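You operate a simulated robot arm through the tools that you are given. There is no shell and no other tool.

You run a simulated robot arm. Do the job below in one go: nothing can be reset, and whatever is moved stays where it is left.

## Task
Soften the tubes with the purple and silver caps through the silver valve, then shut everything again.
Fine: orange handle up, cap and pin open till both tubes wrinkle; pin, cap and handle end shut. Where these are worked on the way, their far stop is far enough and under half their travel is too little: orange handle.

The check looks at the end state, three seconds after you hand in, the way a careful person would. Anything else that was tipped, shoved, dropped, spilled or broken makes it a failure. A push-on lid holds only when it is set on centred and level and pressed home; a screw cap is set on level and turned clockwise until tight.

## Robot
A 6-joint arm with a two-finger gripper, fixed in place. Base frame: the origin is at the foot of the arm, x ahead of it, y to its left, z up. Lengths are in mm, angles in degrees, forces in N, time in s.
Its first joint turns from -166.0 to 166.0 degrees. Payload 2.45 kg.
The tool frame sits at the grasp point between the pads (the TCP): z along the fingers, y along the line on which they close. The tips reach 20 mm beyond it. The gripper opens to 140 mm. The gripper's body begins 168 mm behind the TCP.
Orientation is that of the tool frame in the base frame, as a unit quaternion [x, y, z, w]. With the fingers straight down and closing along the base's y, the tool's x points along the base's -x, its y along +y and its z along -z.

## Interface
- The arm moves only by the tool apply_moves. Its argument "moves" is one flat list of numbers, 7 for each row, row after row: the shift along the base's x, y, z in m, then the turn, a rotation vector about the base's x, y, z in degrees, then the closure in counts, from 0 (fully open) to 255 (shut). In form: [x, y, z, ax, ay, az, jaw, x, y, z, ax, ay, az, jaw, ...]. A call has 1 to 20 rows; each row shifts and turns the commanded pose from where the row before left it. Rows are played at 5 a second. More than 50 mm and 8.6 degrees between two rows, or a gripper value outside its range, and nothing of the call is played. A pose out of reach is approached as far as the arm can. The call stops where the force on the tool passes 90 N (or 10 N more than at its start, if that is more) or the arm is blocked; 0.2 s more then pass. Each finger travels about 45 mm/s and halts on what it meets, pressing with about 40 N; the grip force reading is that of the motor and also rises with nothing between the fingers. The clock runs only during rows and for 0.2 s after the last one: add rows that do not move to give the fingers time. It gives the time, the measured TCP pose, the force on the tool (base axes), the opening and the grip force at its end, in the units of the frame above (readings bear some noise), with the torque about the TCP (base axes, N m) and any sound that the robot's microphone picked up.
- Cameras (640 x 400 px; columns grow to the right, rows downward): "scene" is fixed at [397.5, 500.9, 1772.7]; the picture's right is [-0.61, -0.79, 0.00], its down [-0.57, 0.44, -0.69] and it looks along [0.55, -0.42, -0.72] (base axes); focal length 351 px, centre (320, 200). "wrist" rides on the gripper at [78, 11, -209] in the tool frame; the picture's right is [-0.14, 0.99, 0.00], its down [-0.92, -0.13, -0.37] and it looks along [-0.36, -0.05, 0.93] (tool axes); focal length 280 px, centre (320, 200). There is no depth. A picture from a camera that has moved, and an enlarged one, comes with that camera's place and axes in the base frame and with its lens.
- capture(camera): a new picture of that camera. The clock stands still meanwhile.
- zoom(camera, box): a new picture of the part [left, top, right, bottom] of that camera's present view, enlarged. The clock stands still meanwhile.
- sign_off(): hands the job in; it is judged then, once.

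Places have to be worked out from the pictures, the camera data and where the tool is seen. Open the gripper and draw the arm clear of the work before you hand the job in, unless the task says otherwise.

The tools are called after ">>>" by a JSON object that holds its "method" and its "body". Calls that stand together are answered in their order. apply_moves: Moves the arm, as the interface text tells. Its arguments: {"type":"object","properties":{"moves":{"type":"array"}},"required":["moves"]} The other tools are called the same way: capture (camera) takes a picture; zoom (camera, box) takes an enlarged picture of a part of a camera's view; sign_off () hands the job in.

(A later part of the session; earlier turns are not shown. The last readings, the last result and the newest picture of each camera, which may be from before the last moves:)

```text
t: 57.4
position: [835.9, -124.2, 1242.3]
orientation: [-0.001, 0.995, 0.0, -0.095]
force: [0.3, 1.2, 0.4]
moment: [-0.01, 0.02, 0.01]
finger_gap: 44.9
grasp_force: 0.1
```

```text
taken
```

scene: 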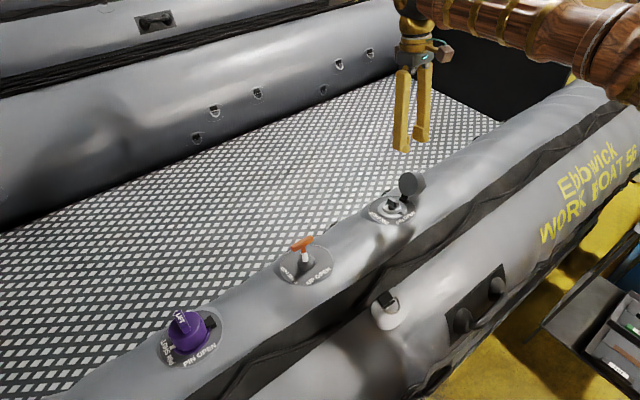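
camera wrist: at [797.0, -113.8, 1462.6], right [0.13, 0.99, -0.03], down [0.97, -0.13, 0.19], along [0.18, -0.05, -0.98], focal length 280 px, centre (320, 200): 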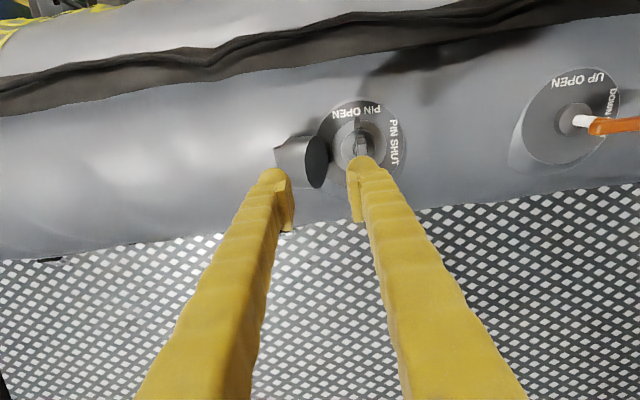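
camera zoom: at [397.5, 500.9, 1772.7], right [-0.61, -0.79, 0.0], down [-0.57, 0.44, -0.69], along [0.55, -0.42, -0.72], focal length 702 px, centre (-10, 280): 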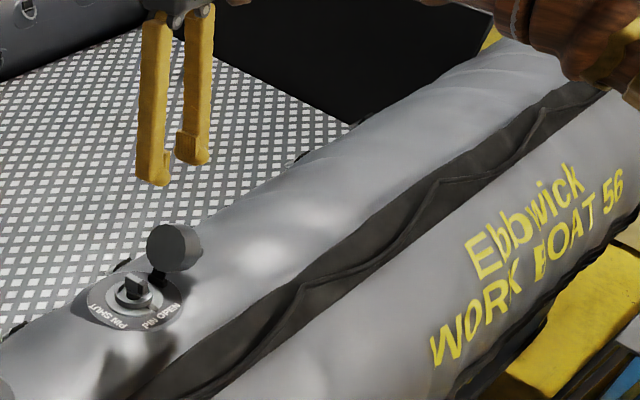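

The change is slow, so I want a close look at the purple side before deciding. I'll fly the wrist camera over there, well above everything.

>>> {"method": "apply_moves", "body": {"moves": [-0.008, 0.045, 0.01, 0, 0, 0, 120, -0.008, 0.045, 0.01, 0, 0, 0, 100, -0.008, 0.045, 0.01, 0, 0, 0, 60, -0.008, 0.045, 0.01, 0, 0, 0, 0, -0.008, 0.045, 0.01, 0, 0, 0, 0, -0.008, 0.045, 0.01, 0, 0, 0, 0, -0.008, 0.045, 0.01, 0, 0, 0, 0, -0.008, 0.045, 0.01, 0, 0, 0, 0, -0.008, 0.045, 0.01, 0, 0, 0, 0, 0, 0, 0, 0, 0, 0, 0]}}

>>> {"method": "capture", "body": {"camera": "wrist"}}

>>> {"method": "capture", "body": {"camera": "scene"}}

```text
t: 59.6
position: [761.4, 278.1, 1331.0]
orientation: [-0.001, 0.995, 0.0, -0.095]
force: [-0.1, -0.3, 0.1]
moment: [0.0, -0.03, 0.01]
finger_gap: 140.0
grasp_force: 0.0
```

```text
taken
camera wrist: at [722.2, 289.5, 1551.7], right [0.13, 0.99, -0.03], down [0.97, -0.13, 0.19], along [0.18, -0.05, -0.98], focal length 280 px, centre (320, 200)
```

wrist: 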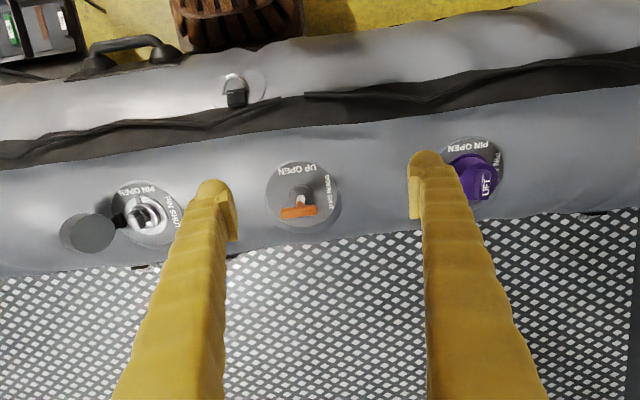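

```text
taken
```

scene: 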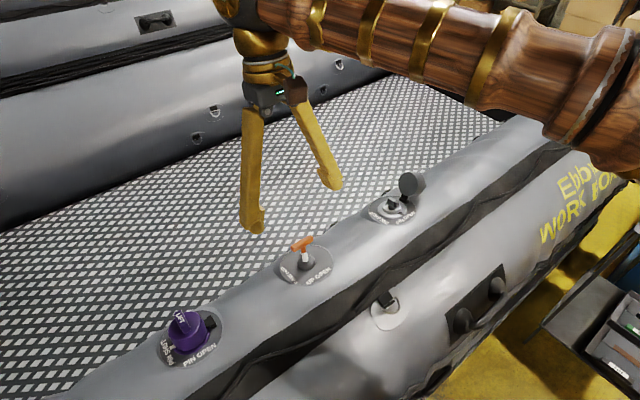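

Ripples are visible along the outer face on both sides of the seam. I'll enlarge each side to compare how wrinkled they are.

>>> {"method": "zoom", "body": {"camera": "wrist", "box": [340, 0, 640, 220]}}

>>> {"method": "zoom", "body": {"camera": "wrist", "box": [0, 60, 300, 280]}}

>>> {"method": "zoom", "body": {"camera": "scene", "box": [180, 220, 480, 400]}}

```text
1.82 times, centred on (490, 110) of wrist
camera zoom: at [722.2, 289.5, 1551.7], right [0.13, 0.99, -0.03], down [0.97, -0.13, 0.19], along [0.18, -0.05, -0.98], focal length 510 px, centre (11, 364)
```

zoom: 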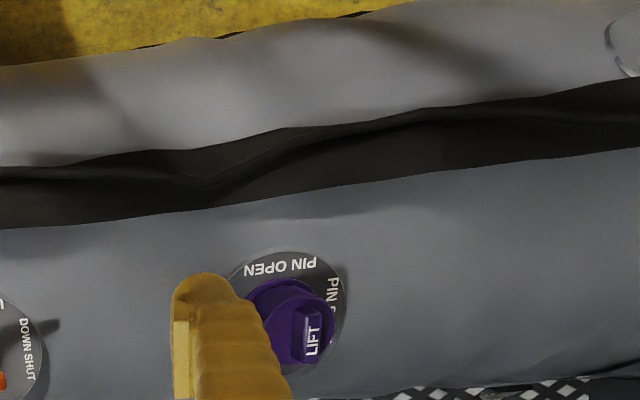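

```text
1.82 times, centred on (150, 170) of wrist
camera zoom: at [722.2, 289.5, 1551.7], right [0.13, 0.99, -0.03], down [0.97, -0.13, 0.19], along [0.18, -0.05, -0.98], focal length 510 px, centre (629, 254)
```

zoom: 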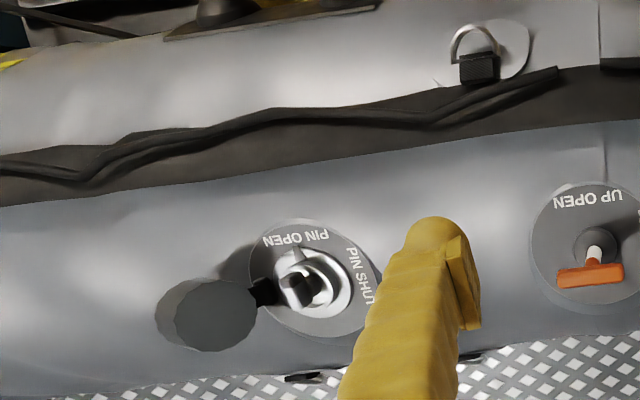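

```text
2.13 times, centred on (330, 310) of scene
camera zoom: at [397.5, 500.9, 1772.7], right [-0.61, -0.79, 0.0], down [-0.57, 0.44, -0.69], along [0.55, -0.42, -0.72], focal length 748 px, centre (299, -35)
```

zoom: 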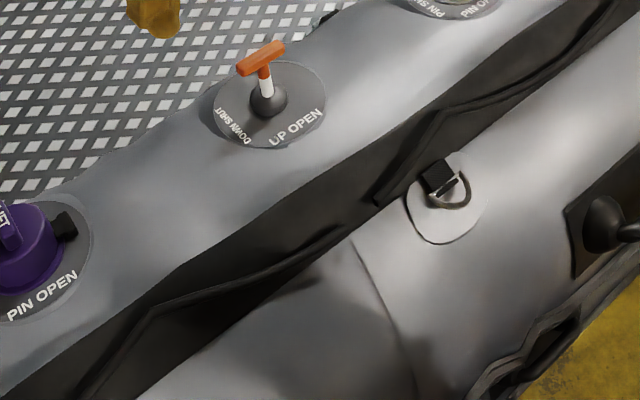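

Both sides show waves on the outer face, but the purple side's are gentle. I'll hold 4 seconds here and compare the same views again.

>>> {"method": "apply_moves", "body": {"moves": [0, 0, 0, 0, 0, 0, 0, 0, 0, 0, 0, 0, 0, 0, 0, 0, 0, 0, 0, 0, 0, 0, 0, 0, 0, 0, 0, 0, 0, 0, 0, 0, 0, 0, 0, 0, 0, 0, 0, 0, 0, 0, 0, 0, 0, 0, 0, 0, 0, 0, 0, 0, 0, 0, 0, 0, 0, 0, 0, 0, 0, 0, 0, 0, 0, 0, 0, 0, 0, 0, 0, 0, 0, 0, 0, 0, 0, 0, 0, 0, 0, 0, 0, 0, 0, 0, 0, 0, 0, 0, 0, 0, 0, 0, 0, 0, 0, 0, 0, 0, 0, 0, 0, 0, 0, 0, 0, 0, 0, 0, 0, 0, 0, 0, 0, 0, 0, 0, 0, 0, 0, 0, 0, 0, 0, 0, 0, 0, 0, 0, 0, 0, 0, 0, 0, 0, 0, 0, 0, 0]}}

>>> {"method": "zoom", "body": {"camera": "wrist", "box": [340, 0, 640, 220]}}

>>> {"method": "zoom", "body": {"camera": "wrist", "box": [0, 60, 300, 280]}}

>>> {"method": "zoom", "body": {"camera": "scene", "box": [60, 230, 380, 400]}}

```text
t: 63.8
position: [760.0, 278.3, 1331.6]
orientation: [0.0, 0.996, 0.0, -0.094]
force: [0.0, -0.2, 0.8]
moment: [-0.03, -0.01, 0.03]
finger_gap: 140.0
grasp_force: 0.0
```

```text
1.82 times, centred on (490, 110) of wrist
camera zoom: at [722.2, 289.2, 1551.7], right [0.13, 0.99, -0.03], down [0.97, -0.13, 0.19], along [0.18, -0.05, -0.98], focal length 510 px, centre (11, 364)
```

zoom: 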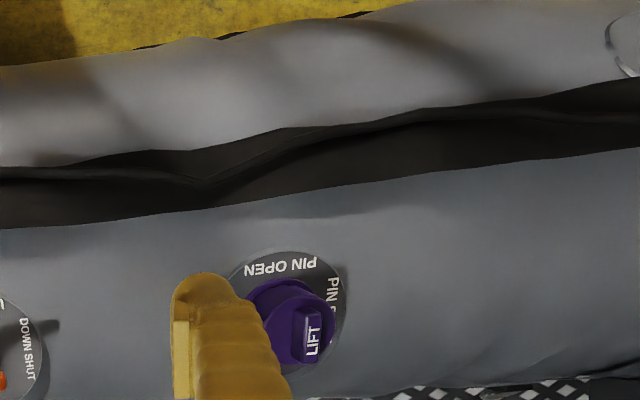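

```text
1.82 times, centred on (150, 170) of wrist
camera zoom: at [722.2, 289.2, 1551.7], right [0.13, 0.99, -0.03], down [0.97, -0.13, 0.19], along [0.18, -0.05, -0.98], focal length 510 px, centre (629, 254)
```

zoom: 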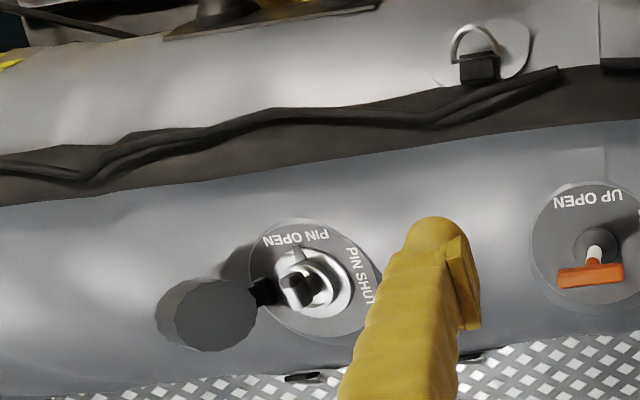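

```text
2.00 times, centred on (220, 315) of scene
camera zoom: at [397.5, 500.9, 1772.7], right [-0.61, -0.79, 0.0], down [-0.57, 0.44, -0.69], along [0.55, -0.42, -0.72], focal length 702 px, centre (520, -30)
```

zoom: 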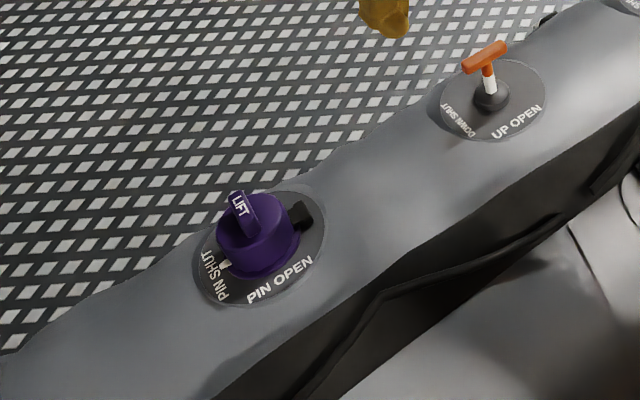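

Fine creases are starting to show at the floor edge on the purple side. I'll shift the camera further along +y to see that tube properly while time passes.

>>> {"method": "apply_moves", "body": {"moves": [-0.02, 0.04, 0.01, 0, 0, 0, 0, -0.02, 0.04, 0.01, 0, 0, 0, 0, -0.02, 0.04, 0.01, 0, 0, 0, 0, -0.02, 0.04, 0.01, 0, 0, 0, 0, -0.02, 0.04, 0, 0, 0, 0, 0, 0, 0, 0, 0, 0, 0, 0, 0, 0, 0, 0, 0, 0, 0, 0, 0, 0, 0, 0, 0, 0, 0, 0, 0, 0, 0, 0, 0, 0, 0, 0, 0, 0, 0, 0]}}

>>> {"method": "capture", "body": {"camera": "wrist"}}

>>> {"method": "capture", "body": {"camera": "scene"}}

```text
t: 66.0
position: [663.1, 479.4, 1373.1]
orientation: [-0.002, 0.995, 0.0, -0.095]
force: [-0.2, 0.6, 0.2]
moment: [0.04, 0.01, -0.01]
finger_gap: 140.3
grasp_force: 0.0
```

```text
taken
camera wrist: at [624.8, 490.5, 1592.3], right [0.13, 0.99, -0.03], down [0.97, -0.13, 0.19], along [0.18, -0.05, -0.98], focal length 280 px, centre (320, 200)
```

wrist: 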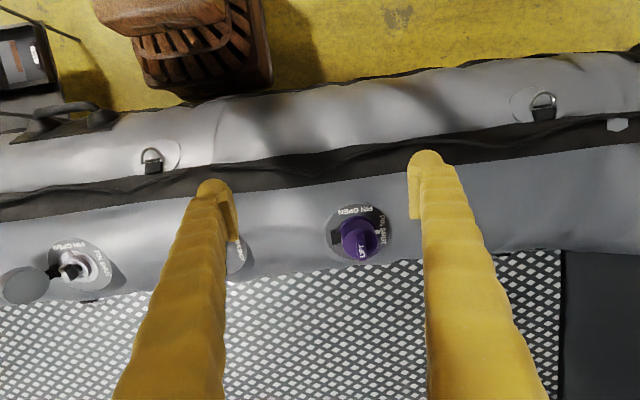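

```text
taken
```

scene: 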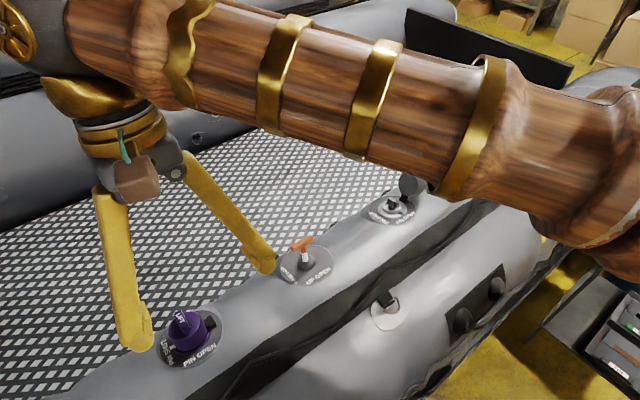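

This view shows the whole purple tube, with its outer face visibly rippled. I'll enlarge it on both sides of the seam.

>>> {"method": "zoom", "body": {"camera": "wrist", "box": [200, 60, 420, 200]}}

>>> {"method": "zoom", "body": {"camera": "wrist", "box": [420, 50, 640, 260]}}

>>> {"method": "zoom", "body": {"camera": "wrist", "box": [0, 90, 220, 300]}}

```text
2.86 times, centred on (310, 130) of wrist
camera zoom: at [624.8, 490.5, 1592.3], right [0.13, 0.99, -0.03], down [0.97, -0.13, 0.19], along [0.18, -0.05, -0.98], focal length 801 px, centre (349, 400)
```

zoom: 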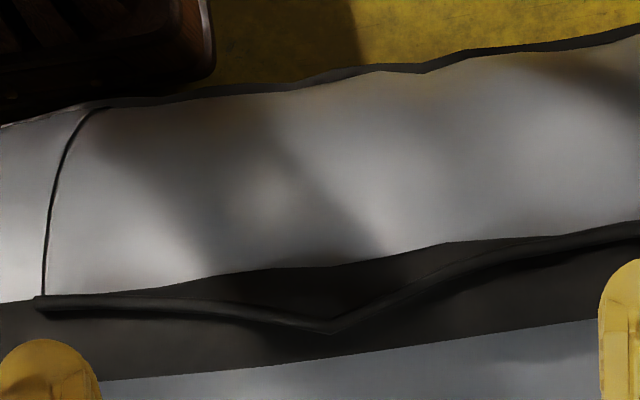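

```text
1.90 times, centred on (530, 155) of wrist
camera zoom: at [624.8, 490.5, 1592.3], right [0.13, 0.99, -0.03], down [0.97, -0.13, 0.19], along [0.18, -0.05, -0.98], focal length 534 px, centre (-80, 286)
```

zoom: 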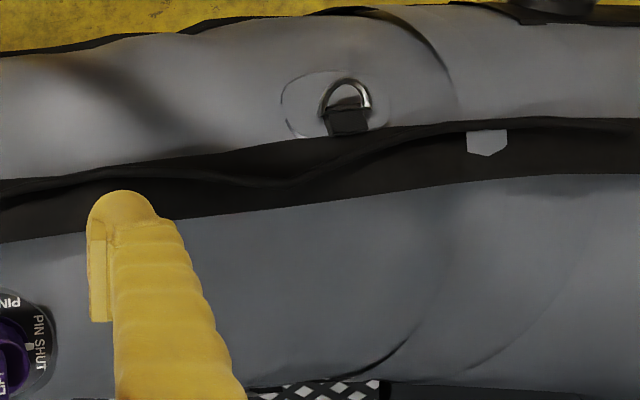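

```text
1.90 times, centred on (110, 195) of wrist
camera zoom: at [624.8, 490.5, 1592.3], right [0.13, 0.99, -0.03], down [0.97, -0.13, 0.19], along [0.18, -0.05, -0.98], focal length 534 px, centre (720, 210)
```

zoom: 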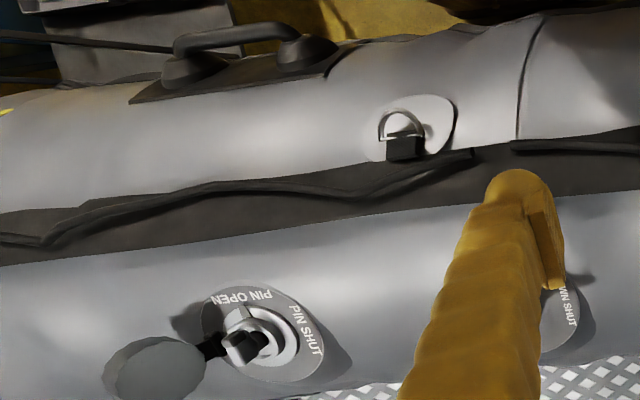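

Both sides of the seam now show soft folds. I'll let 4 more seconds pass and compare the same crops, to see whether the creases are still deepening or levelling off.

>>> {"method": "apply_moves", "body": {"moves": [0, 0, 0, 0, 0, 0, 0, 0, 0, 0, 0, 0, 0, 0, 0, 0, 0, 0, 0, 0, 0, 0, 0, 0, 0, 0, 0, 0, 0, 0, 0, 0, 0, 0, 0, 0, 0, 0, 0, 0, 0, 0, 0, 0, 0, 0, 0, 0, 0, 0, 0, 0, 0, 0, 0, 0, 0, 0, 0, 0, 0, 0, 0, 0, 0, 0, 0, 0, 0, 0, 0, 0, 0, 0, 0, 0, 0, 0, 0, 0, 0, 0, 0, 0, 0, 0, 0, 0, 0, 0, 0, 0, 0, 0, 0, 0, 0, 0, 0, 0, 0, 0, 0, 0, 0, 0, 0, 0, 0, 0, 0, 0, 0, 0, 0, 0, 0, 0, 0, 0, 0, 0, 0, 0, 0, 0, 0, 0, 0, 0, 0, 0, 0, 0, 0, 0, 0, 0, 0, 0]}}

>>> {"method": "zoom", "body": {"camera": "wrist", "box": [200, 60, 420, 200]}}

>>> {"method": "zoom", "body": {"camera": "wrist", "box": [420, 50, 640, 260]}}

>>> {"method": "zoom", "body": {"camera": "wrist", "box": [0, 90, 220, 300]}}

```text
t: 70.2
position: [664.0, 479.8, 1371.6]
orientation: [-0.001, 0.995, -0.001, -0.095]
force: [-0.6, -0.1, 0.0]
moment: [0.0, -0.04, 0.02]
finger_gap: 140.2
grasp_force: 0.0
```

```text
2.86 times, centred on (310, 130) of wrist
camera zoom: at [624.8, 490.5, 1592.3], right [0.13, 0.99, -0.03], down [0.97, -0.13, 0.19], along [0.18, -0.05, -0.98], focal length 801 px, centre (349, 400)
```

zoom: 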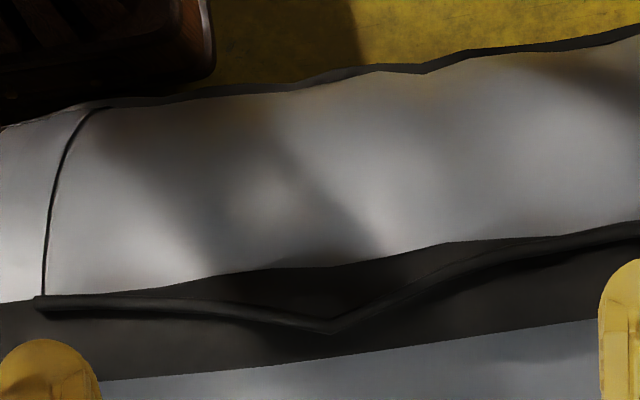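

```text
1.90 times, centred on (530, 155) of wrist
camera zoom: at [624.8, 490.5, 1592.3], right [0.13, 0.99, -0.03], down [0.97, -0.13, 0.19], along [0.18, -0.05, -0.98], focal length 534 px, centre (-80, 286)
```

zoom: 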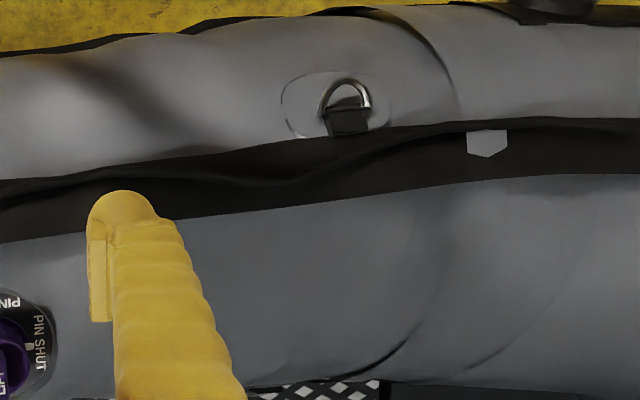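

```text
1.90 times, centred on (110, 195) of wrist
camera zoom: at [624.8, 490.5, 1592.3], right [0.13, 0.99, -0.03], down [0.97, -0.13, 0.19], along [0.18, -0.05, -0.98], focal length 534 px, centre (720, 210)
```

zoom: 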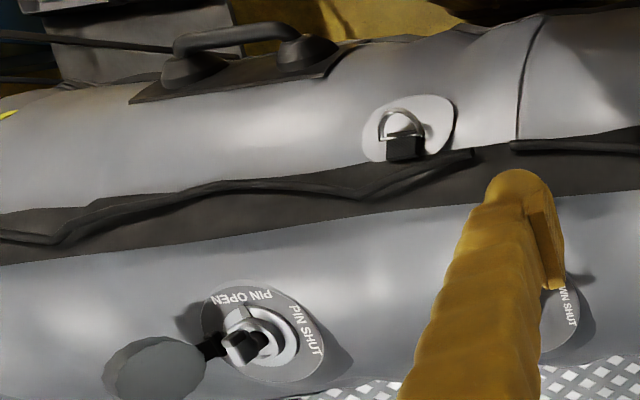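

The folds are no longer changing much. I'll fly back toward the silver valve, clear of the scene camera's view of the purple tube, and compare with the earlier scene pictures before closing anything.

>>> {"method": "apply_moves", "body": {"moves": [0.0143, -0.0417, -0.01, 0, 0, 0, 60, 0.0143, -0.0417, -0.01, 0, 0, 0, 120, 0.0143, -0.0417, -0.01, 0, 0, 0, 173, 0.0143, -0.0417, -0.01, 0, 0, 0, 173, 0.0143, -0.0417, -0.01, 0, 0, 0, 173, 0.0143, -0.0417, -0.01, 0, 0, 0, 173, 0.0143, -0.0417, -0.01, 0, 0, 0, 173, 0.0143, -0.0417, -0.01, 0, 0, 0, 173, 0.0143, -0.0417, -0.01, 0, 0, 0, 173, 0.0143, -0.0417, -0.01, 0, 0, 0, 173, 0.0143, -0.0417, -0.01, 0, 0, 0, 173, 0.0143, -0.0417, -0.01, 0, 0, 0, 173, 0, 0, 0, 0, 0, 0, 173]}}

>>> {"method": "zoom", "body": {"camera": "scene", "box": [60, 230, 380, 400]}}

>>> {"method": "zoom", "body": {"camera": "scene", "box": [330, 60, 640, 260]}}

>>> {"method": "capture", "body": {"camera": "wrist"}}

```text
t: 73.0
position: [836.4, -22.4, 1251.5]
orientation: [-0.001, 0.996, 0.0, -0.094]
force: [0.3, 0.7, 0.6]
moment: [-0.03, -0.02, -0.01]
finger_gap: 45.1
grasp_force: 0.1
```

```text
2.00 times, centred on (220, 315) of scene
camera zoom: at [397.5, 500.9, 1772.7], right [-0.61, -0.79, 0.0], down [-0.57, 0.44, -0.69], along [0.55, -0.42, -0.72], focal length 702 px, centre (520, -30)
```

zoom: 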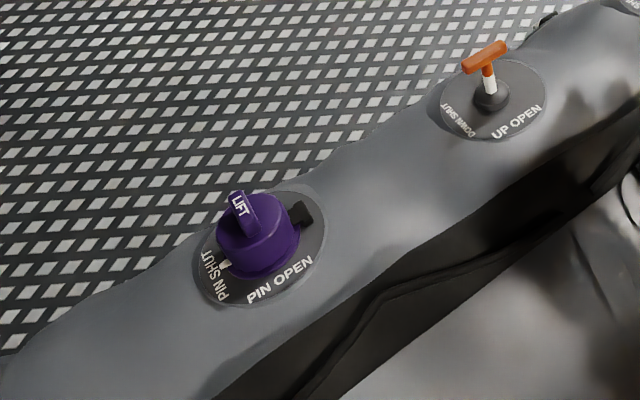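

```text
2.00 times, centred on (485, 160) of scene
camera zoom: at [397.5, 500.9, 1772.7], right [-0.61, -0.79, 0.0], down [-0.57, 0.44, -0.69], along [0.55, -0.42, -0.72], focal length 702 px, centre (-10, 280)
```

zoom: 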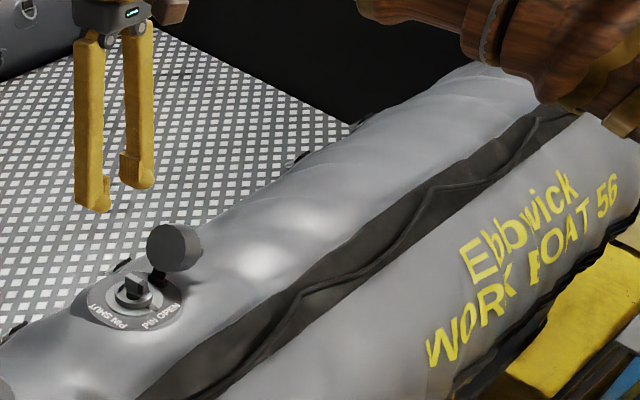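

```text
taken
camera wrist: at [797.9, -11.6, 1472.3], right [0.13, 0.99, -0.03], down [0.97, -0.13, 0.19], along [0.18, -0.05, -0.98], focal length 280 px, centre (320, 200)
```

wrist: 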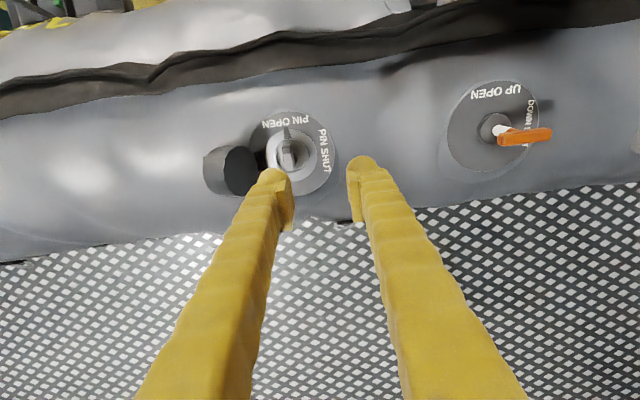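

Silver's tube is now plainly wrinkled, with its lettering clearly distorted, and purple is following through the crossover. I'll give it 4 more seconds so the purple side is just as clear.

>>> {"method": "apply_moves", "body": {"moves": [0, 0, 0, 0, 0, 0, 173, 0, 0, 0, 0, 0, 0, 173, 0, 0, 0, 0, 0, 0, 173, 0, 0, 0, 0, 0, 0, 173, 0, 0, 0, 0, 0, 0, 173, 0, 0, 0, 0, 0, 0, 173, 0, 0, 0, 0, 0, 0, 173, 0, 0, 0, 0, 0, 0, 173, 0, 0, 0, 0, 0, 0, 173, 0, 0, 0, 0, 0, 0, 173, 0, 0, 0, 0, 0, 0, 173, 0, 0, 0, 0, 0, 0, 173, 0, 0, 0, 0, 0, 0, 173, 0, 0, 0, 0, 0, 0, 173, 0, 0, 0, 0, 0, 0, 173, 0, 0, 0, 0, 0, 0, 173, 0, 0, 0, 0, 0, 0, 173, 0, 0, 0, 0, 0, 0, 173, 0, 0, 0, 0, 0, 0, 173, 0, 0, 0, 0, 0, 0, 173]}}

>>> {"method": "zoom", "body": {"camera": "scene", "box": [60, 230, 380, 400]}}

>>> {"method": "zoom", "body": {"camera": "scene", "box": [330, 60, 640, 260]}}

>>> {"method": "capture", "body": {"camera": "scene"}}

```text
t: 77.2
position: [835.8, -21.6, 1252.5]
orientation: [-0.001, 0.995, 0.0, -0.095]
force: [-0.6, 0.5, 0.0]
moment: [0.01, -0.02, -0.01]
finger_gap: 45.1
grasp_force: 0.0
```

```text
2.00 times, centred on (220, 315) of scene
camera zoom: at [397.5, 500.9, 1772.7], right [-0.61, -0.79, 0.0], down [-0.57, 0.44, -0.69], along [0.55, -0.42, -0.72], focal length 702 px, centre (520, -30)
```

zoom: 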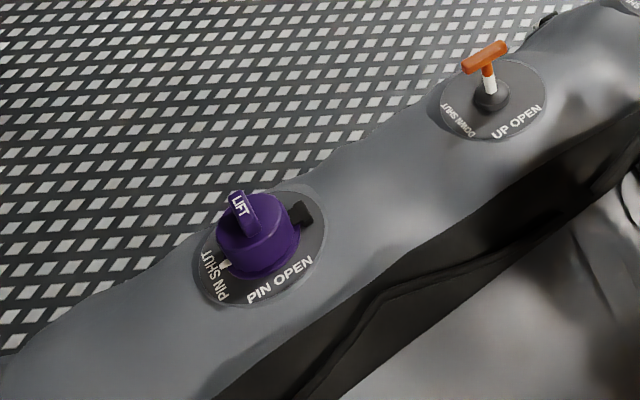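

```text
2.00 times, centred on (485, 160) of scene
camera zoom: at [397.5, 500.9, 1772.7], right [-0.61, -0.79, 0.0], down [-0.57, 0.44, -0.69], along [0.55, -0.42, -0.72], focal length 702 px, centre (-10, 280)
```

zoom: 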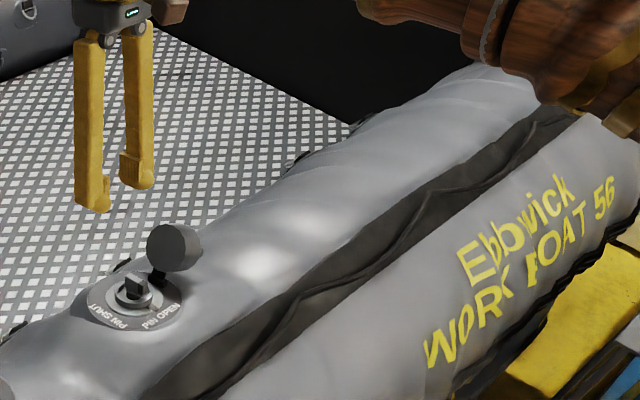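

```text
taken
```

scene: 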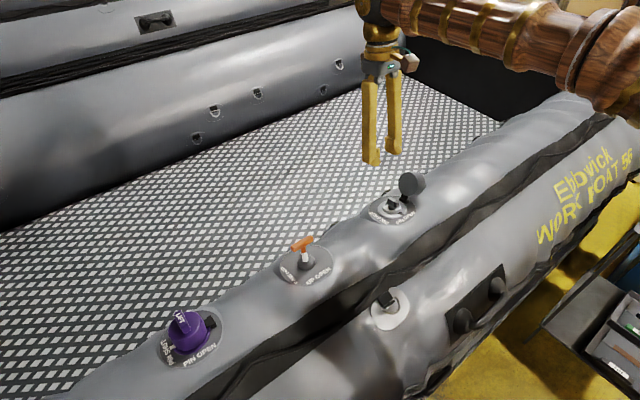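

The silver side is strongly wrinkled, while purple is creased at its edges but lags behind. I'll wait 4 seconds more and check the purple side again.

>>> {"method": "apply_moves", "body": {"moves": [0, 0, 0, 0, 0, 0, 173, 0, 0, 0, 0, 0, 0, 173, 0, 0, 0, 0, 0, 0, 173, 0, 0, 0, 0, 0, 0, 173, 0, 0, 0, 0, 0, 0, 173, 0, 0, 0, 0, 0, 0, 173, 0, 0, 0, 0, 0, 0, 173, 0, 0, 0, 0, 0, 0, 173, 0, 0, 0, 0, 0, 0, 173, 0, 0, 0, 0, 0, 0, 173, 0, 0, 0, 0, 0, 0, 173, 0, 0, 0, 0, 0, 0, 173, 0, 0, 0, 0, 0, 0, 173, 0, 0, 0, 0, 0, 0, 173, 0, 0, 0, 0, 0, 0, 173, 0, 0, 0, 0, 0, 0, 173, 0, 0, 0, 0, 0, 0, 173, 0, 0, 0, 0, 0, 0, 173, 0, 0, 0, 0, 0, 0, 173, 0, 0, 0, 0, 0, 0, 173]}}

>>> {"method": "zoom", "body": {"camera": "scene", "box": [100, 250, 300, 400]}}

>>> {"method": "zoom", "body": {"camera": "scene", "box": [230, 220, 430, 400]}}

>>> {"method": "capture", "body": {"camera": "scene"}}

```text
t: 81.4
position: [835.8, -22.2, 1252.3]
orientation: [-0.001, 0.996, -0.001, -0.095]
force: [-0.3, -0.1, 0.1]
moment: [-0.01, 0.0, -0.03]
finger_gap: 45.1
grasp_force: 0.0
```

```text
2.67 times, centred on (200, 325) of scene
camera zoom: at [397.5, 500.9, 1772.7], right [-0.61, -0.79, 0.0], down [-0.57, 0.44, -0.69], along [0.55, -0.42, -0.72], focal length 936 px, centre (640, -133)
```

zoom: 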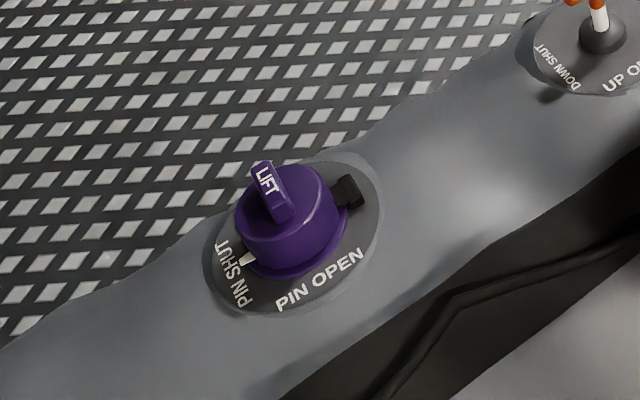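

```text
2.22 times, centred on (330, 310) of scene
camera zoom: at [397.5, 500.9, 1772.7], right [-0.61, -0.79, 0.0], down [-0.57, 0.44, -0.69], along [0.55, -0.42, -0.72], focal length 780 px, centre (298, -44)
```

zoom: 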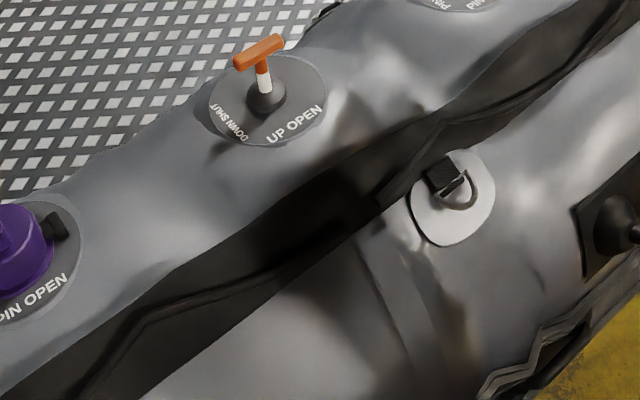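

```text
taken
```

scene: 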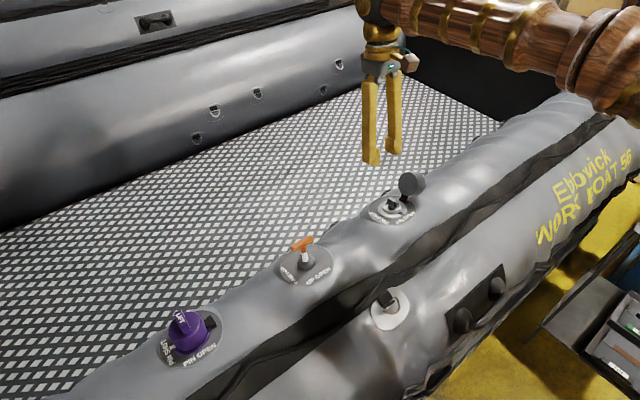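

The purple side now shows clear folds and a wavy edge, with silver heavily wrinkled. I'll bring the gripper back over the pin, checking along the way that the valve hasn't moved as the tube went soft.

>>> {"method": "apply_moves", "body": {"moves": [-0.0005, -0.023, -0.005, 0, 0, 0, 173, -0.0005, -0.023, -0.01, 0, 0, 0, 173, -0.007, 0, -0.035, 0, 0, 0, 173, -0.007, 0, -0.035, 0, 0, 0, 173, -0.004, 0, -0.02, 0, 0, 0, 173, 0, 0, 0, 0, 0, 0, 173]}}

>>> {"method": "zoom", "body": {"camera": "wrist", "box": [230, 90, 410, 250]}}

>>> {"method": "zoom", "body": {"camera": "scene", "box": [350, 150, 430, 235]}}

>>> {"method": "zoom", "body": {"camera": "scene", "box": [60, 230, 380, 400]}}

```text
t: 82.8
position: [818.3, -68.3, 1147.3]
orientation: [-0.001, 0.995, 0.0, -0.096]
force: [-0.4, -1.0, -0.5]
moment: [0.0, 0.01, -0.01]
finger_gap: 45.1
grasp_force: 0.0
```

```text
2.50 times, centred on (320, 170) of wrist
camera zoom: at [779.8, -56.8, 1367.5], right [0.13, 0.99, -0.03], down [0.97, -0.13, 0.19], along [0.18, -0.05, -0.98], focal length 701 px, centre (320, 275)
```

zoom: 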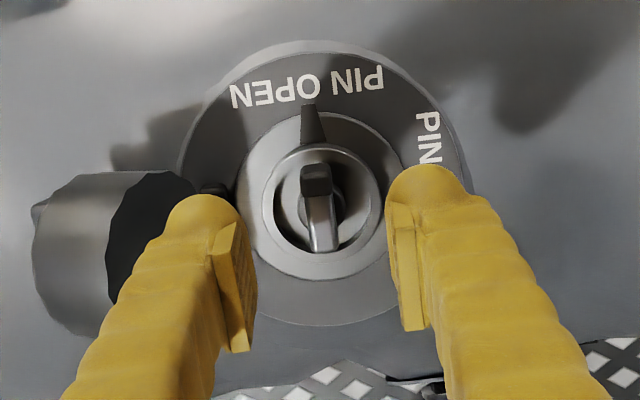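

```text
4.71 times, centred on (390, 192) of scene
camera zoom: at [397.5, 500.9, 1772.7], right [-0.61, -0.79, 0.0], down [-0.57, 0.44, -0.69], along [0.55, -0.42, -0.72], focal length 1651 px, centre (-9, 235)
```

zoom: 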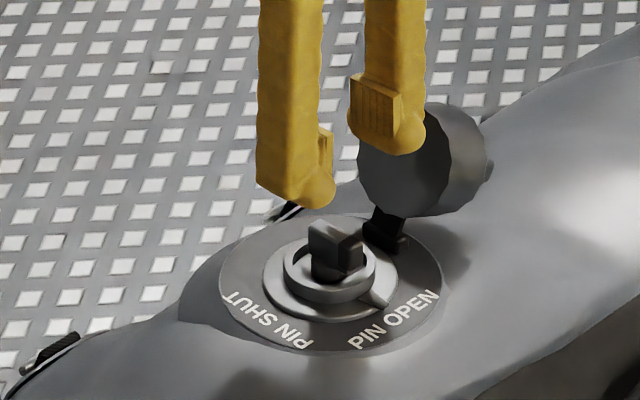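

```text
2.00 times, centred on (220, 315) of scene
camera zoom: at [397.5, 500.9, 1772.7], right [-0.61, -0.79, 0.0], down [-0.57, 0.44, -0.69], along [0.55, -0.42, -0.72], focal length 702 px, centre (520, -30)
```

zoom: 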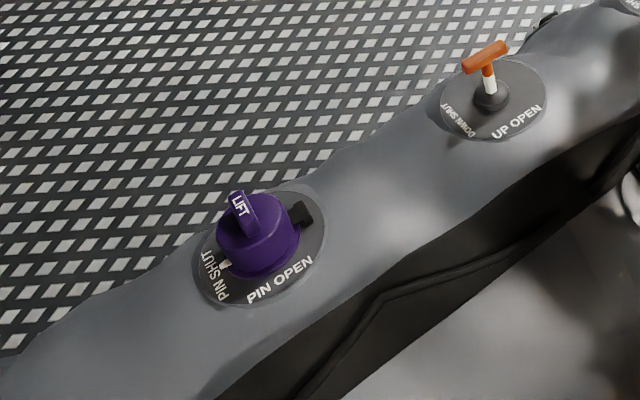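

The valve hasn't shifted and the open cap is clear of the fingers. The purple tube's folds are now plain, so I'll descend to the same grip pose as when I released the pin, with the bar now along x.

>>> {"method": "apply_moves", "body": {"moves": [-0.0023, 0, -0.023, 0, 0, 0, 173, -0.0023, 0, -0.023, 0, 0, 0, 173, -0.0022, 0, -0.02, 0, 0, 0, 173, 0, 0, 0, 0, 0, 0, 173]}}

>>> {"method": "zoom", "body": {"camera": "wrist", "box": [230, 110, 410, 270]}}

>>> {"method": "zoom", "body": {"camera": "scene", "box": [350, 150, 430, 235]}}

```text
t: 83.8
position: [809.0, -70.1, 1081.6]
orientation: [0.0, 0.996, 0.0, -0.094]
force: [-0.6, 0.9, 0.6]
moment: [-0.02, -0.01, -0.01]
finger_gap: 45.3
grasp_force: 0.0
```

```text
2.50 times, centred on (320, 190) of wrist
camera zoom: at [771.7, -58.0, 1302.3], right [0.13, 0.99, -0.03], down [0.97, -0.13, 0.19], along [0.18, -0.05, -0.98], focal length 701 px, centre (320, 225)
```

zoom: 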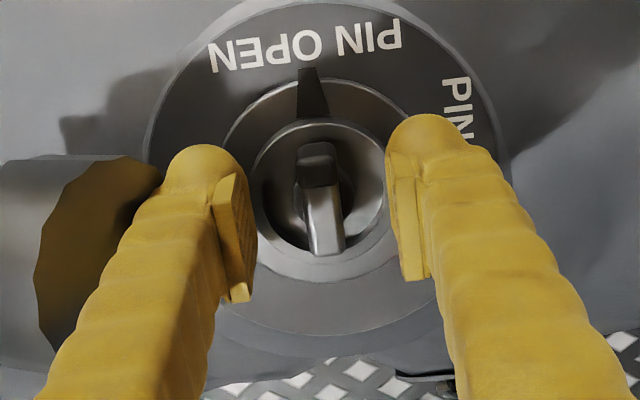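

```text
4.71 times, centred on (390, 192) of scene
camera zoom: at [397.5, 500.9, 1772.7], right [-0.61, -0.79, 0.0], down [-0.57, 0.44, -0.69], along [0.55, -0.42, -0.72], focal length 1651 px, centre (-9, 235)
```

zoom: 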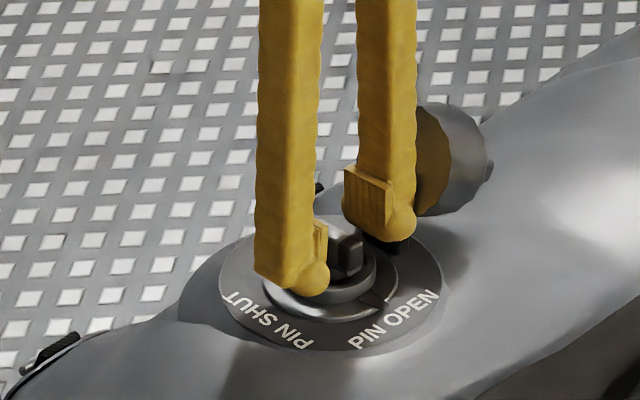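

The bar is centred between the pads. I'll lower 4 mm, then close on it.

>>> {"method": "apply_moves", "body": {"moves": [-0.0004, 0, -0.0042, 0, 0, 0, 173, 0, 0, 0, 0, 0, 0, 205, 0, 0, 0, 0, 0, 0, 235, 0, 0, 0, 0, 0, 0, 255, 0, 0, 0, 0, 0, 0, 255, 0, 0, 0, 0, 0, 0, 255]}}

>>> {"method": "zoom", "body": {"camera": "wrist", "box": [230, 110, 410, 270]}}

>>> {"method": "zoom", "body": {"camera": "scene", "box": [60, 230, 380, 400]}}

```text
t: 85.2
position: [809.0, -69.1, 1078.4]
orientation: [-0.001, 0.995, 0.0, -0.095]
force: [-2.6, 27.7, -5.6]
moment: [0.28, 0.05, -0.29]
finger_gap: 11.2
grasp_force: 38.5
```

```text
2.50 times, centred on (320, 190) of wrist
camera zoom: at [770.4, -57.6, 1297.6], right [0.13, 0.99, -0.03], down [0.97, -0.13, 0.19], along [0.18, -0.05, -0.98], focal length 701 px, centre (320, 225)
```

zoom: 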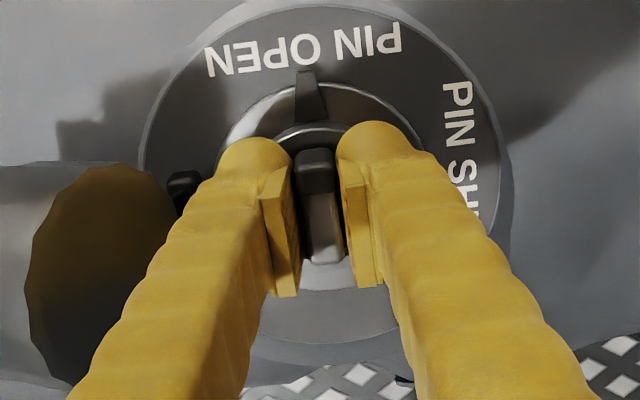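

```text
2.00 times, centred on (220, 315) of scene
camera zoom: at [397.5, 500.9, 1772.7], right [-0.61, -0.79, 0.0], down [-0.57, 0.44, -0.69], along [0.55, -0.42, -0.72], focal length 702 px, centre (520, -30)
```

zoom: 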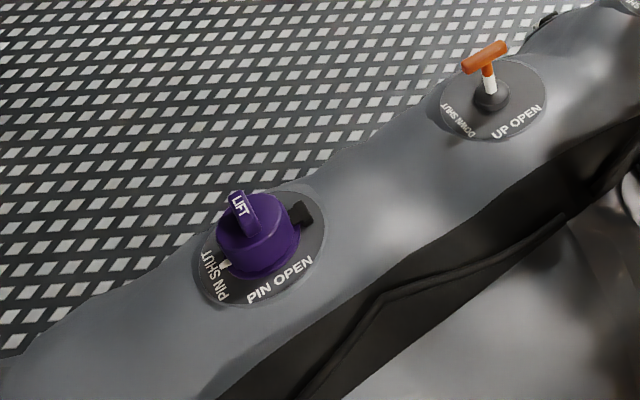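

The pin is gripped. I'll relieve the 28 N side load by moving about 0.9 mm toward +y and use 3 more seconds of venting so the purple side is unmistakable.

>>> {"method": "apply_moves", "body": {"moves": [0, 0.0009, 0, 0, 0, 0, 255, 0, 0, 0, 0, 0, 0, 255, 0, 0, 0, 0, 0, 0, 255, 0, 0, 0, 0, 0, 0, 255, 0, 0, 0, 0, 0, 0, 255, 0, 0, 0, 0, 0, 0, 255, 0, 0, 0, 0, 0, 0, 255, 0, 0, 0, 0, 0, 0, 255, 0, 0, 0, 0, 0, 0, 255, 0, 0, 0, 0, 0, 0, 255, 0, 0, 0, 0, 0, 0, 255, 0, 0, 0, 0, 0, 0, 255, 0, 0, 0, 0, 0, 0, 255, 0, 0, 0, 0, 0, 0, 255, 0, 0, 0, 0, 0, 0, 255]}}

>>> {"method": "zoom", "body": {"camera": "scene", "box": [60, 230, 380, 400]}}

>>> {"method": "capture", "body": {"camera": "scene"}}

```text
t: 88.4
position: [809.1, -68.8, 1077.2]
orientation: [-0.001, 0.995, 0.0, -0.095]
force: [3.5, -3.2, -12.9]
moment: [-0.08, -0.02, -0.22]
finger_gap: 11.2
grasp_force: 38.4
```

```text
2.00 times, centred on (220, 315) of scene
camera zoom: at [397.5, 500.9, 1772.7], right [-0.61, -0.79, 0.0], down [-0.57, 0.44, -0.69], along [0.55, -0.42, -0.72], focal length 702 px, centre (520, -30)
```

zoom: 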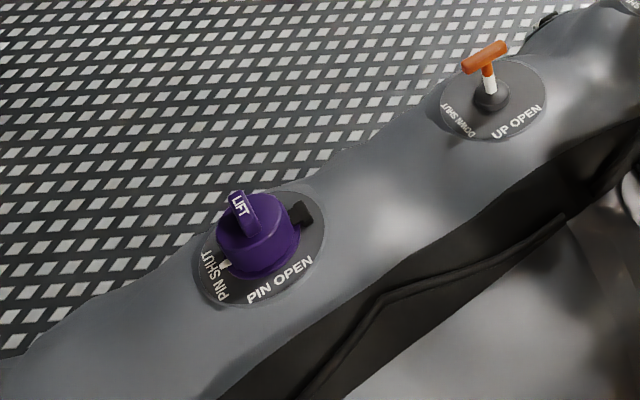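

```text
taken
```

scene: 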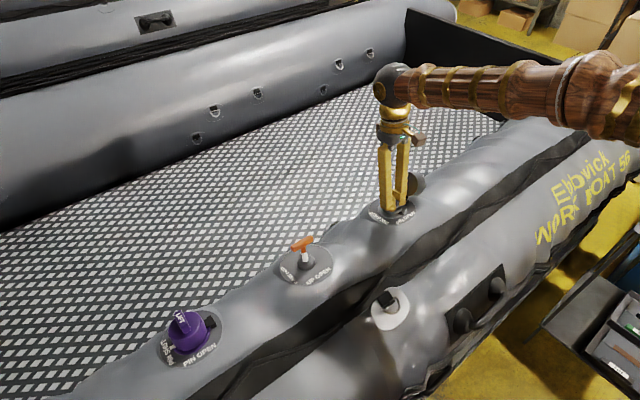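

Both tubes are clearly wrinkled now: bumps and folds on purple, deep folds on silver. Starting to shut the pin, I'll turn it clockwise the first 30° along the same offset arc.

>>> {"method": "apply_moves", "body": {"moves": [0, 0.0003, 0, -0.935, 0, -4.91, 255, 0, 0.0003, 0, -0.935, 0, -4.91, 255, 0.0001, 0.0003, 0, -0.935, 0, -4.91, 255, 0.0001, 0.0003, 0, -0.935, 0, -4.91, 255, 0.0001, 0.0003, 0, -0.935, 0, -4.91, 255, 0.0001, 0.0003, 0, -0.935, 0, -4.91, 255]}}

```text
t: 89.8
position: [809.0, -65.9, 1078.0]
orientation: [0.256, 0.962, -0.025, -0.092]
force: [18.2, -6.9, -7.4]
moment: [-0.06, -0.18, 0.03]
finger_gap: 11.0
grasp_force: 38.1
```

The first 30° went smoothly; a small +x trim is needed. Turning on to the 30° mark.

>>> {"method": "apply_moves", "body": {"moves": [0.0007, 0, 0, -0.935, 0, -4.91, 255, 0.0002, 0.0002, 0, -0.935, 0, -4.91, 255, 0.0002, 0.0002, 0, -0.935, 0, -4.91, 255, 0.0002, 0.0002, 0, -0.935, 0, -4.91, 255, 0.0002, 0.0002, 0, -0.935, 0, -4.91, 255, 0.0003, 0.0002, 0, -0.935, 0, -4.91, 255]}}

>>> {"method": "zoom", "body": {"camera": "scene", "box": [360, 160, 430, 235]}}

```text
t: 91.2
position: [809.6, -64.2, 1076.8]
orientation: [0.497, 0.862, -0.048, -0.083]
force: [17.1, 25.9, -1.3]
moment: [0.16, -0.21, 0.16]
finger_gap: 11.5
grasp_force: 37.8
```

```text
5.33 times, centred on (395, 198) of scene
camera zoom: at [397.5, 500.9, 1772.7], right [-0.61, -0.79, 0.0], down [-0.57, 0.44, -0.69], along [0.55, -0.42, -0.72], focal length 1871 px, centre (-80, 213)
```

zoom: 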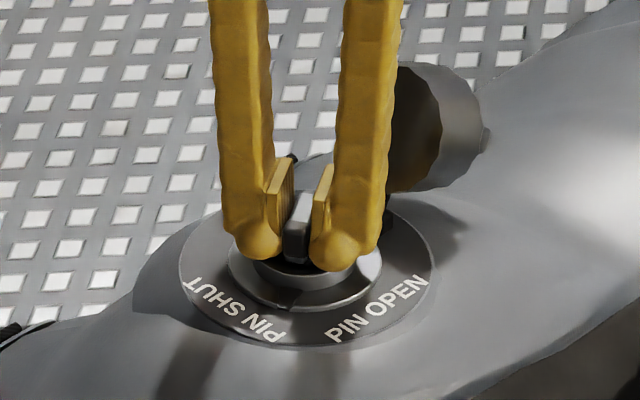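

The pointer is swinging back toward PIN SHUT. I'll trim toward +x/+y and turn the last 30°, plus a few degrees to seat it against its stop.

>>> {"method": "apply_moves", "body": {"moves": [0.0008, 0.0007, 0, -0.935, 0, -4.91, 255, 0.0003, 0.0001, 0, -0.935, 0, -4.91, 255, 0.0003, 0.0001, 0, -0.935, 0, -4.91, 255, 0.0003, 0.0001, 0, -0.935, 0, -4.91, 255, 0.0003, 0.0001, 0, -0.935, 0, -4.91, 255, 0.0003, 0.0, 0, -0.935, 0, -4.91, 255]}}

>>> {"method": "zoom", "body": {"camera": "scene", "box": [360, 160, 430, 235]}}

>>> {"method": "zoom", "body": {"camera": "wrist", "box": [230, 110, 410, 270]}}

```text
t: 92.6
position: [812.5, -63.2, 1077.6]
orientation: [0.703, 0.705, -0.066, -0.067]
force: [31.8, 33.4, -7.5]
moment: [0.28, -0.29, 0.1]
finger_gap: 11.1
grasp_force: 38.3
```

```text
5.33 times, centred on (395, 198) of scene
camera zoom: at [397.5, 500.9, 1772.7], right [-0.61, -0.79, 0.0], down [-0.57, 0.44, -0.69], along [0.55, -0.42, -0.72], focal length 1871 px, centre (-80, 213)
```

zoom: 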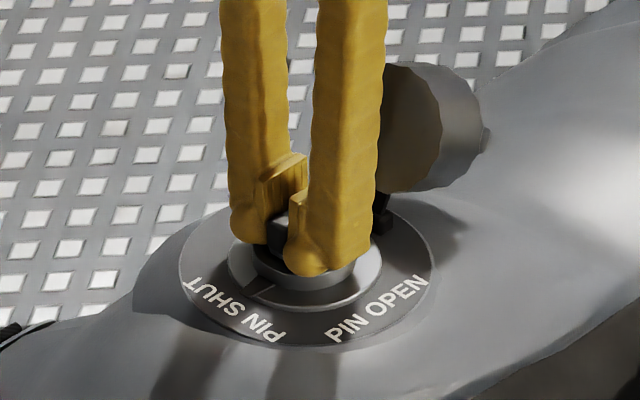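

```text
2.50 times, centred on (320, 190) of wrist
camera zoom: at [861.9, 14.6, 1280.3], right [0.97, -0.14, -0.19], down [-0.06, -0.92, 0.39], along [-0.22, -0.36, -0.9], focal length 701 px, centre (320, 225)
```

zoom: 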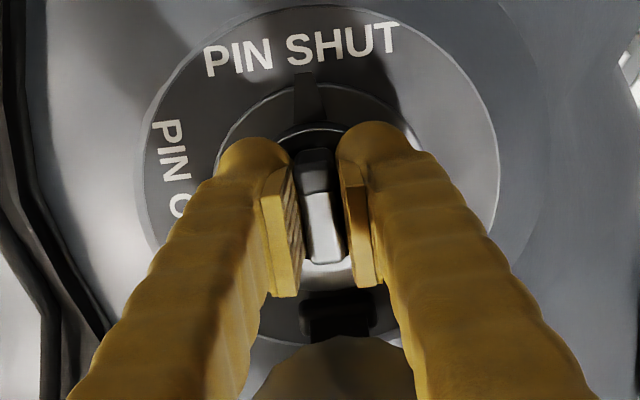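

The pointer is back under PIN SHUT. I'll release the side load and press 4° further clockwise to feel for the shut stop.

>>> {"method": "apply_moves", "body": {"moves": [0.001, 0.001, 0, 0, 0, 0, 255, 0, 0, 0, -0.374, 0, -1.964, 255, 0, 0, 0, -0.374, 0, -1.964, 255, 0, 0, 0, 0, 0, 0, 255]}}

>>> {"method": "zoom", "body": {"camera": "wrist", "box": [230, 110, 410, 270]}}

```text
t: 93.6
position: [812.4, -64.1, 1075.9]
orientation: [0.727, 0.68, -0.071, -0.066]
force: [6.2, -5.8, -20.8]
moment: [0.04, -0.07, 0.87]
finger_gap: 12.3
grasp_force: 39.0
```

```text
2.50 times, centred on (320, 190) of wrist
camera zoom: at [868.0, 13.8, 1279.1], right [0.96, -0.2, -0.19], down [-0.12, -0.91, 0.4], along [-0.25, -0.36, -0.9], focal length 701 px, centre (320, 225)
```

zoom: 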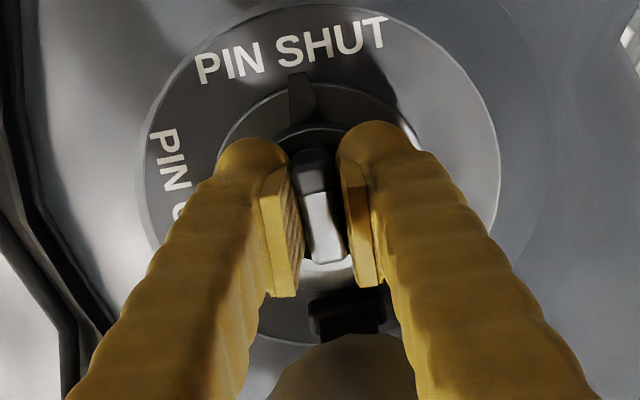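

Torque rose to 0.87 N·m with the bar starting to twist in the pads, so the pin is firmly on its shut stop. I'll unwind the 4°, release, and back straight up.

>>> {"method": "apply_moves", "body": {"moves": [0, 0, 0, 0.374, 0, 1.964, 255, 0, 0, 0, 0.374, 0, 1.964, 255, 0, 0, 0, 0, 0, 0, 215, 0, 0, 0, 0, 0, 0, 173, 0, 0, 0, 0, 0, 0, 173, 0.003, 0, 0.015, 0, 0, 0, 173, 0.006, 0, 0.03, 0, 0, 0, 173, 0.008, 0, 0.04, 0, 0, 0, 173, 0.008, 0, 0.04, 0, 0, 0, 173, 0, 0, 0, 0, 0, 0, 173]}}

>>> {"method": "zoom", "body": {"camera": "scene", "box": [350, 150, 430, 235]}}

>>> {"method": "zoom", "body": {"camera": "wrist", "box": [230, 90, 410, 270]}}

>>> {"method": "capture", "body": {"camera": "scene"}}

```text
t: 95.8
position: [838.3, -63.4, 1203.6]
orientation: [0.703, 0.705, -0.067, -0.067]
force: [-0.7, -1.0, 0.2]
moment: [-0.01, -0.02, 0.03]
finger_gap: 45.2
grasp_force: 0.1
```

```text
4.71 times, centred on (390, 192) of scene
camera zoom: at [397.5, 500.9, 1772.7], right [-0.61, -0.79, 0.0], down [-0.57, 0.44, -0.69], along [0.55, -0.42, -0.72], focal length 1651 px, centre (-9, 235)
```

zoom: 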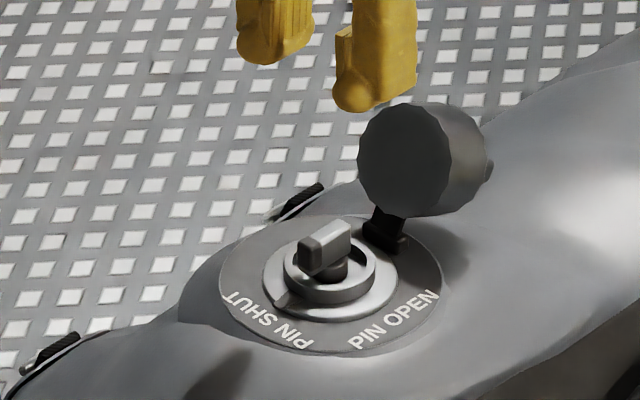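

```text
2.22 times, centred on (320, 180) of wrist
camera zoom: at [887.9, 15.3, 1407.6], right [0.97, -0.14, -0.19], down [-0.05, -0.92, 0.39], along [-0.22, -0.37, -0.9], focal length 623 px, centre (320, 244)
```

zoom: 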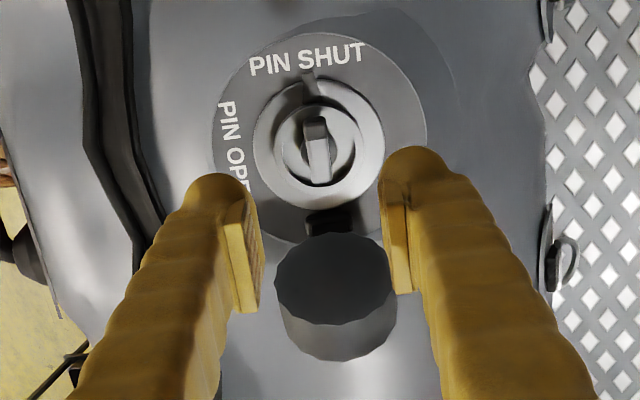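

```text
taken
```

scene: 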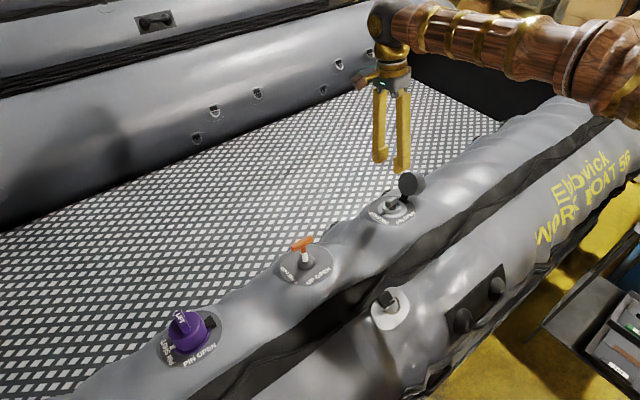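

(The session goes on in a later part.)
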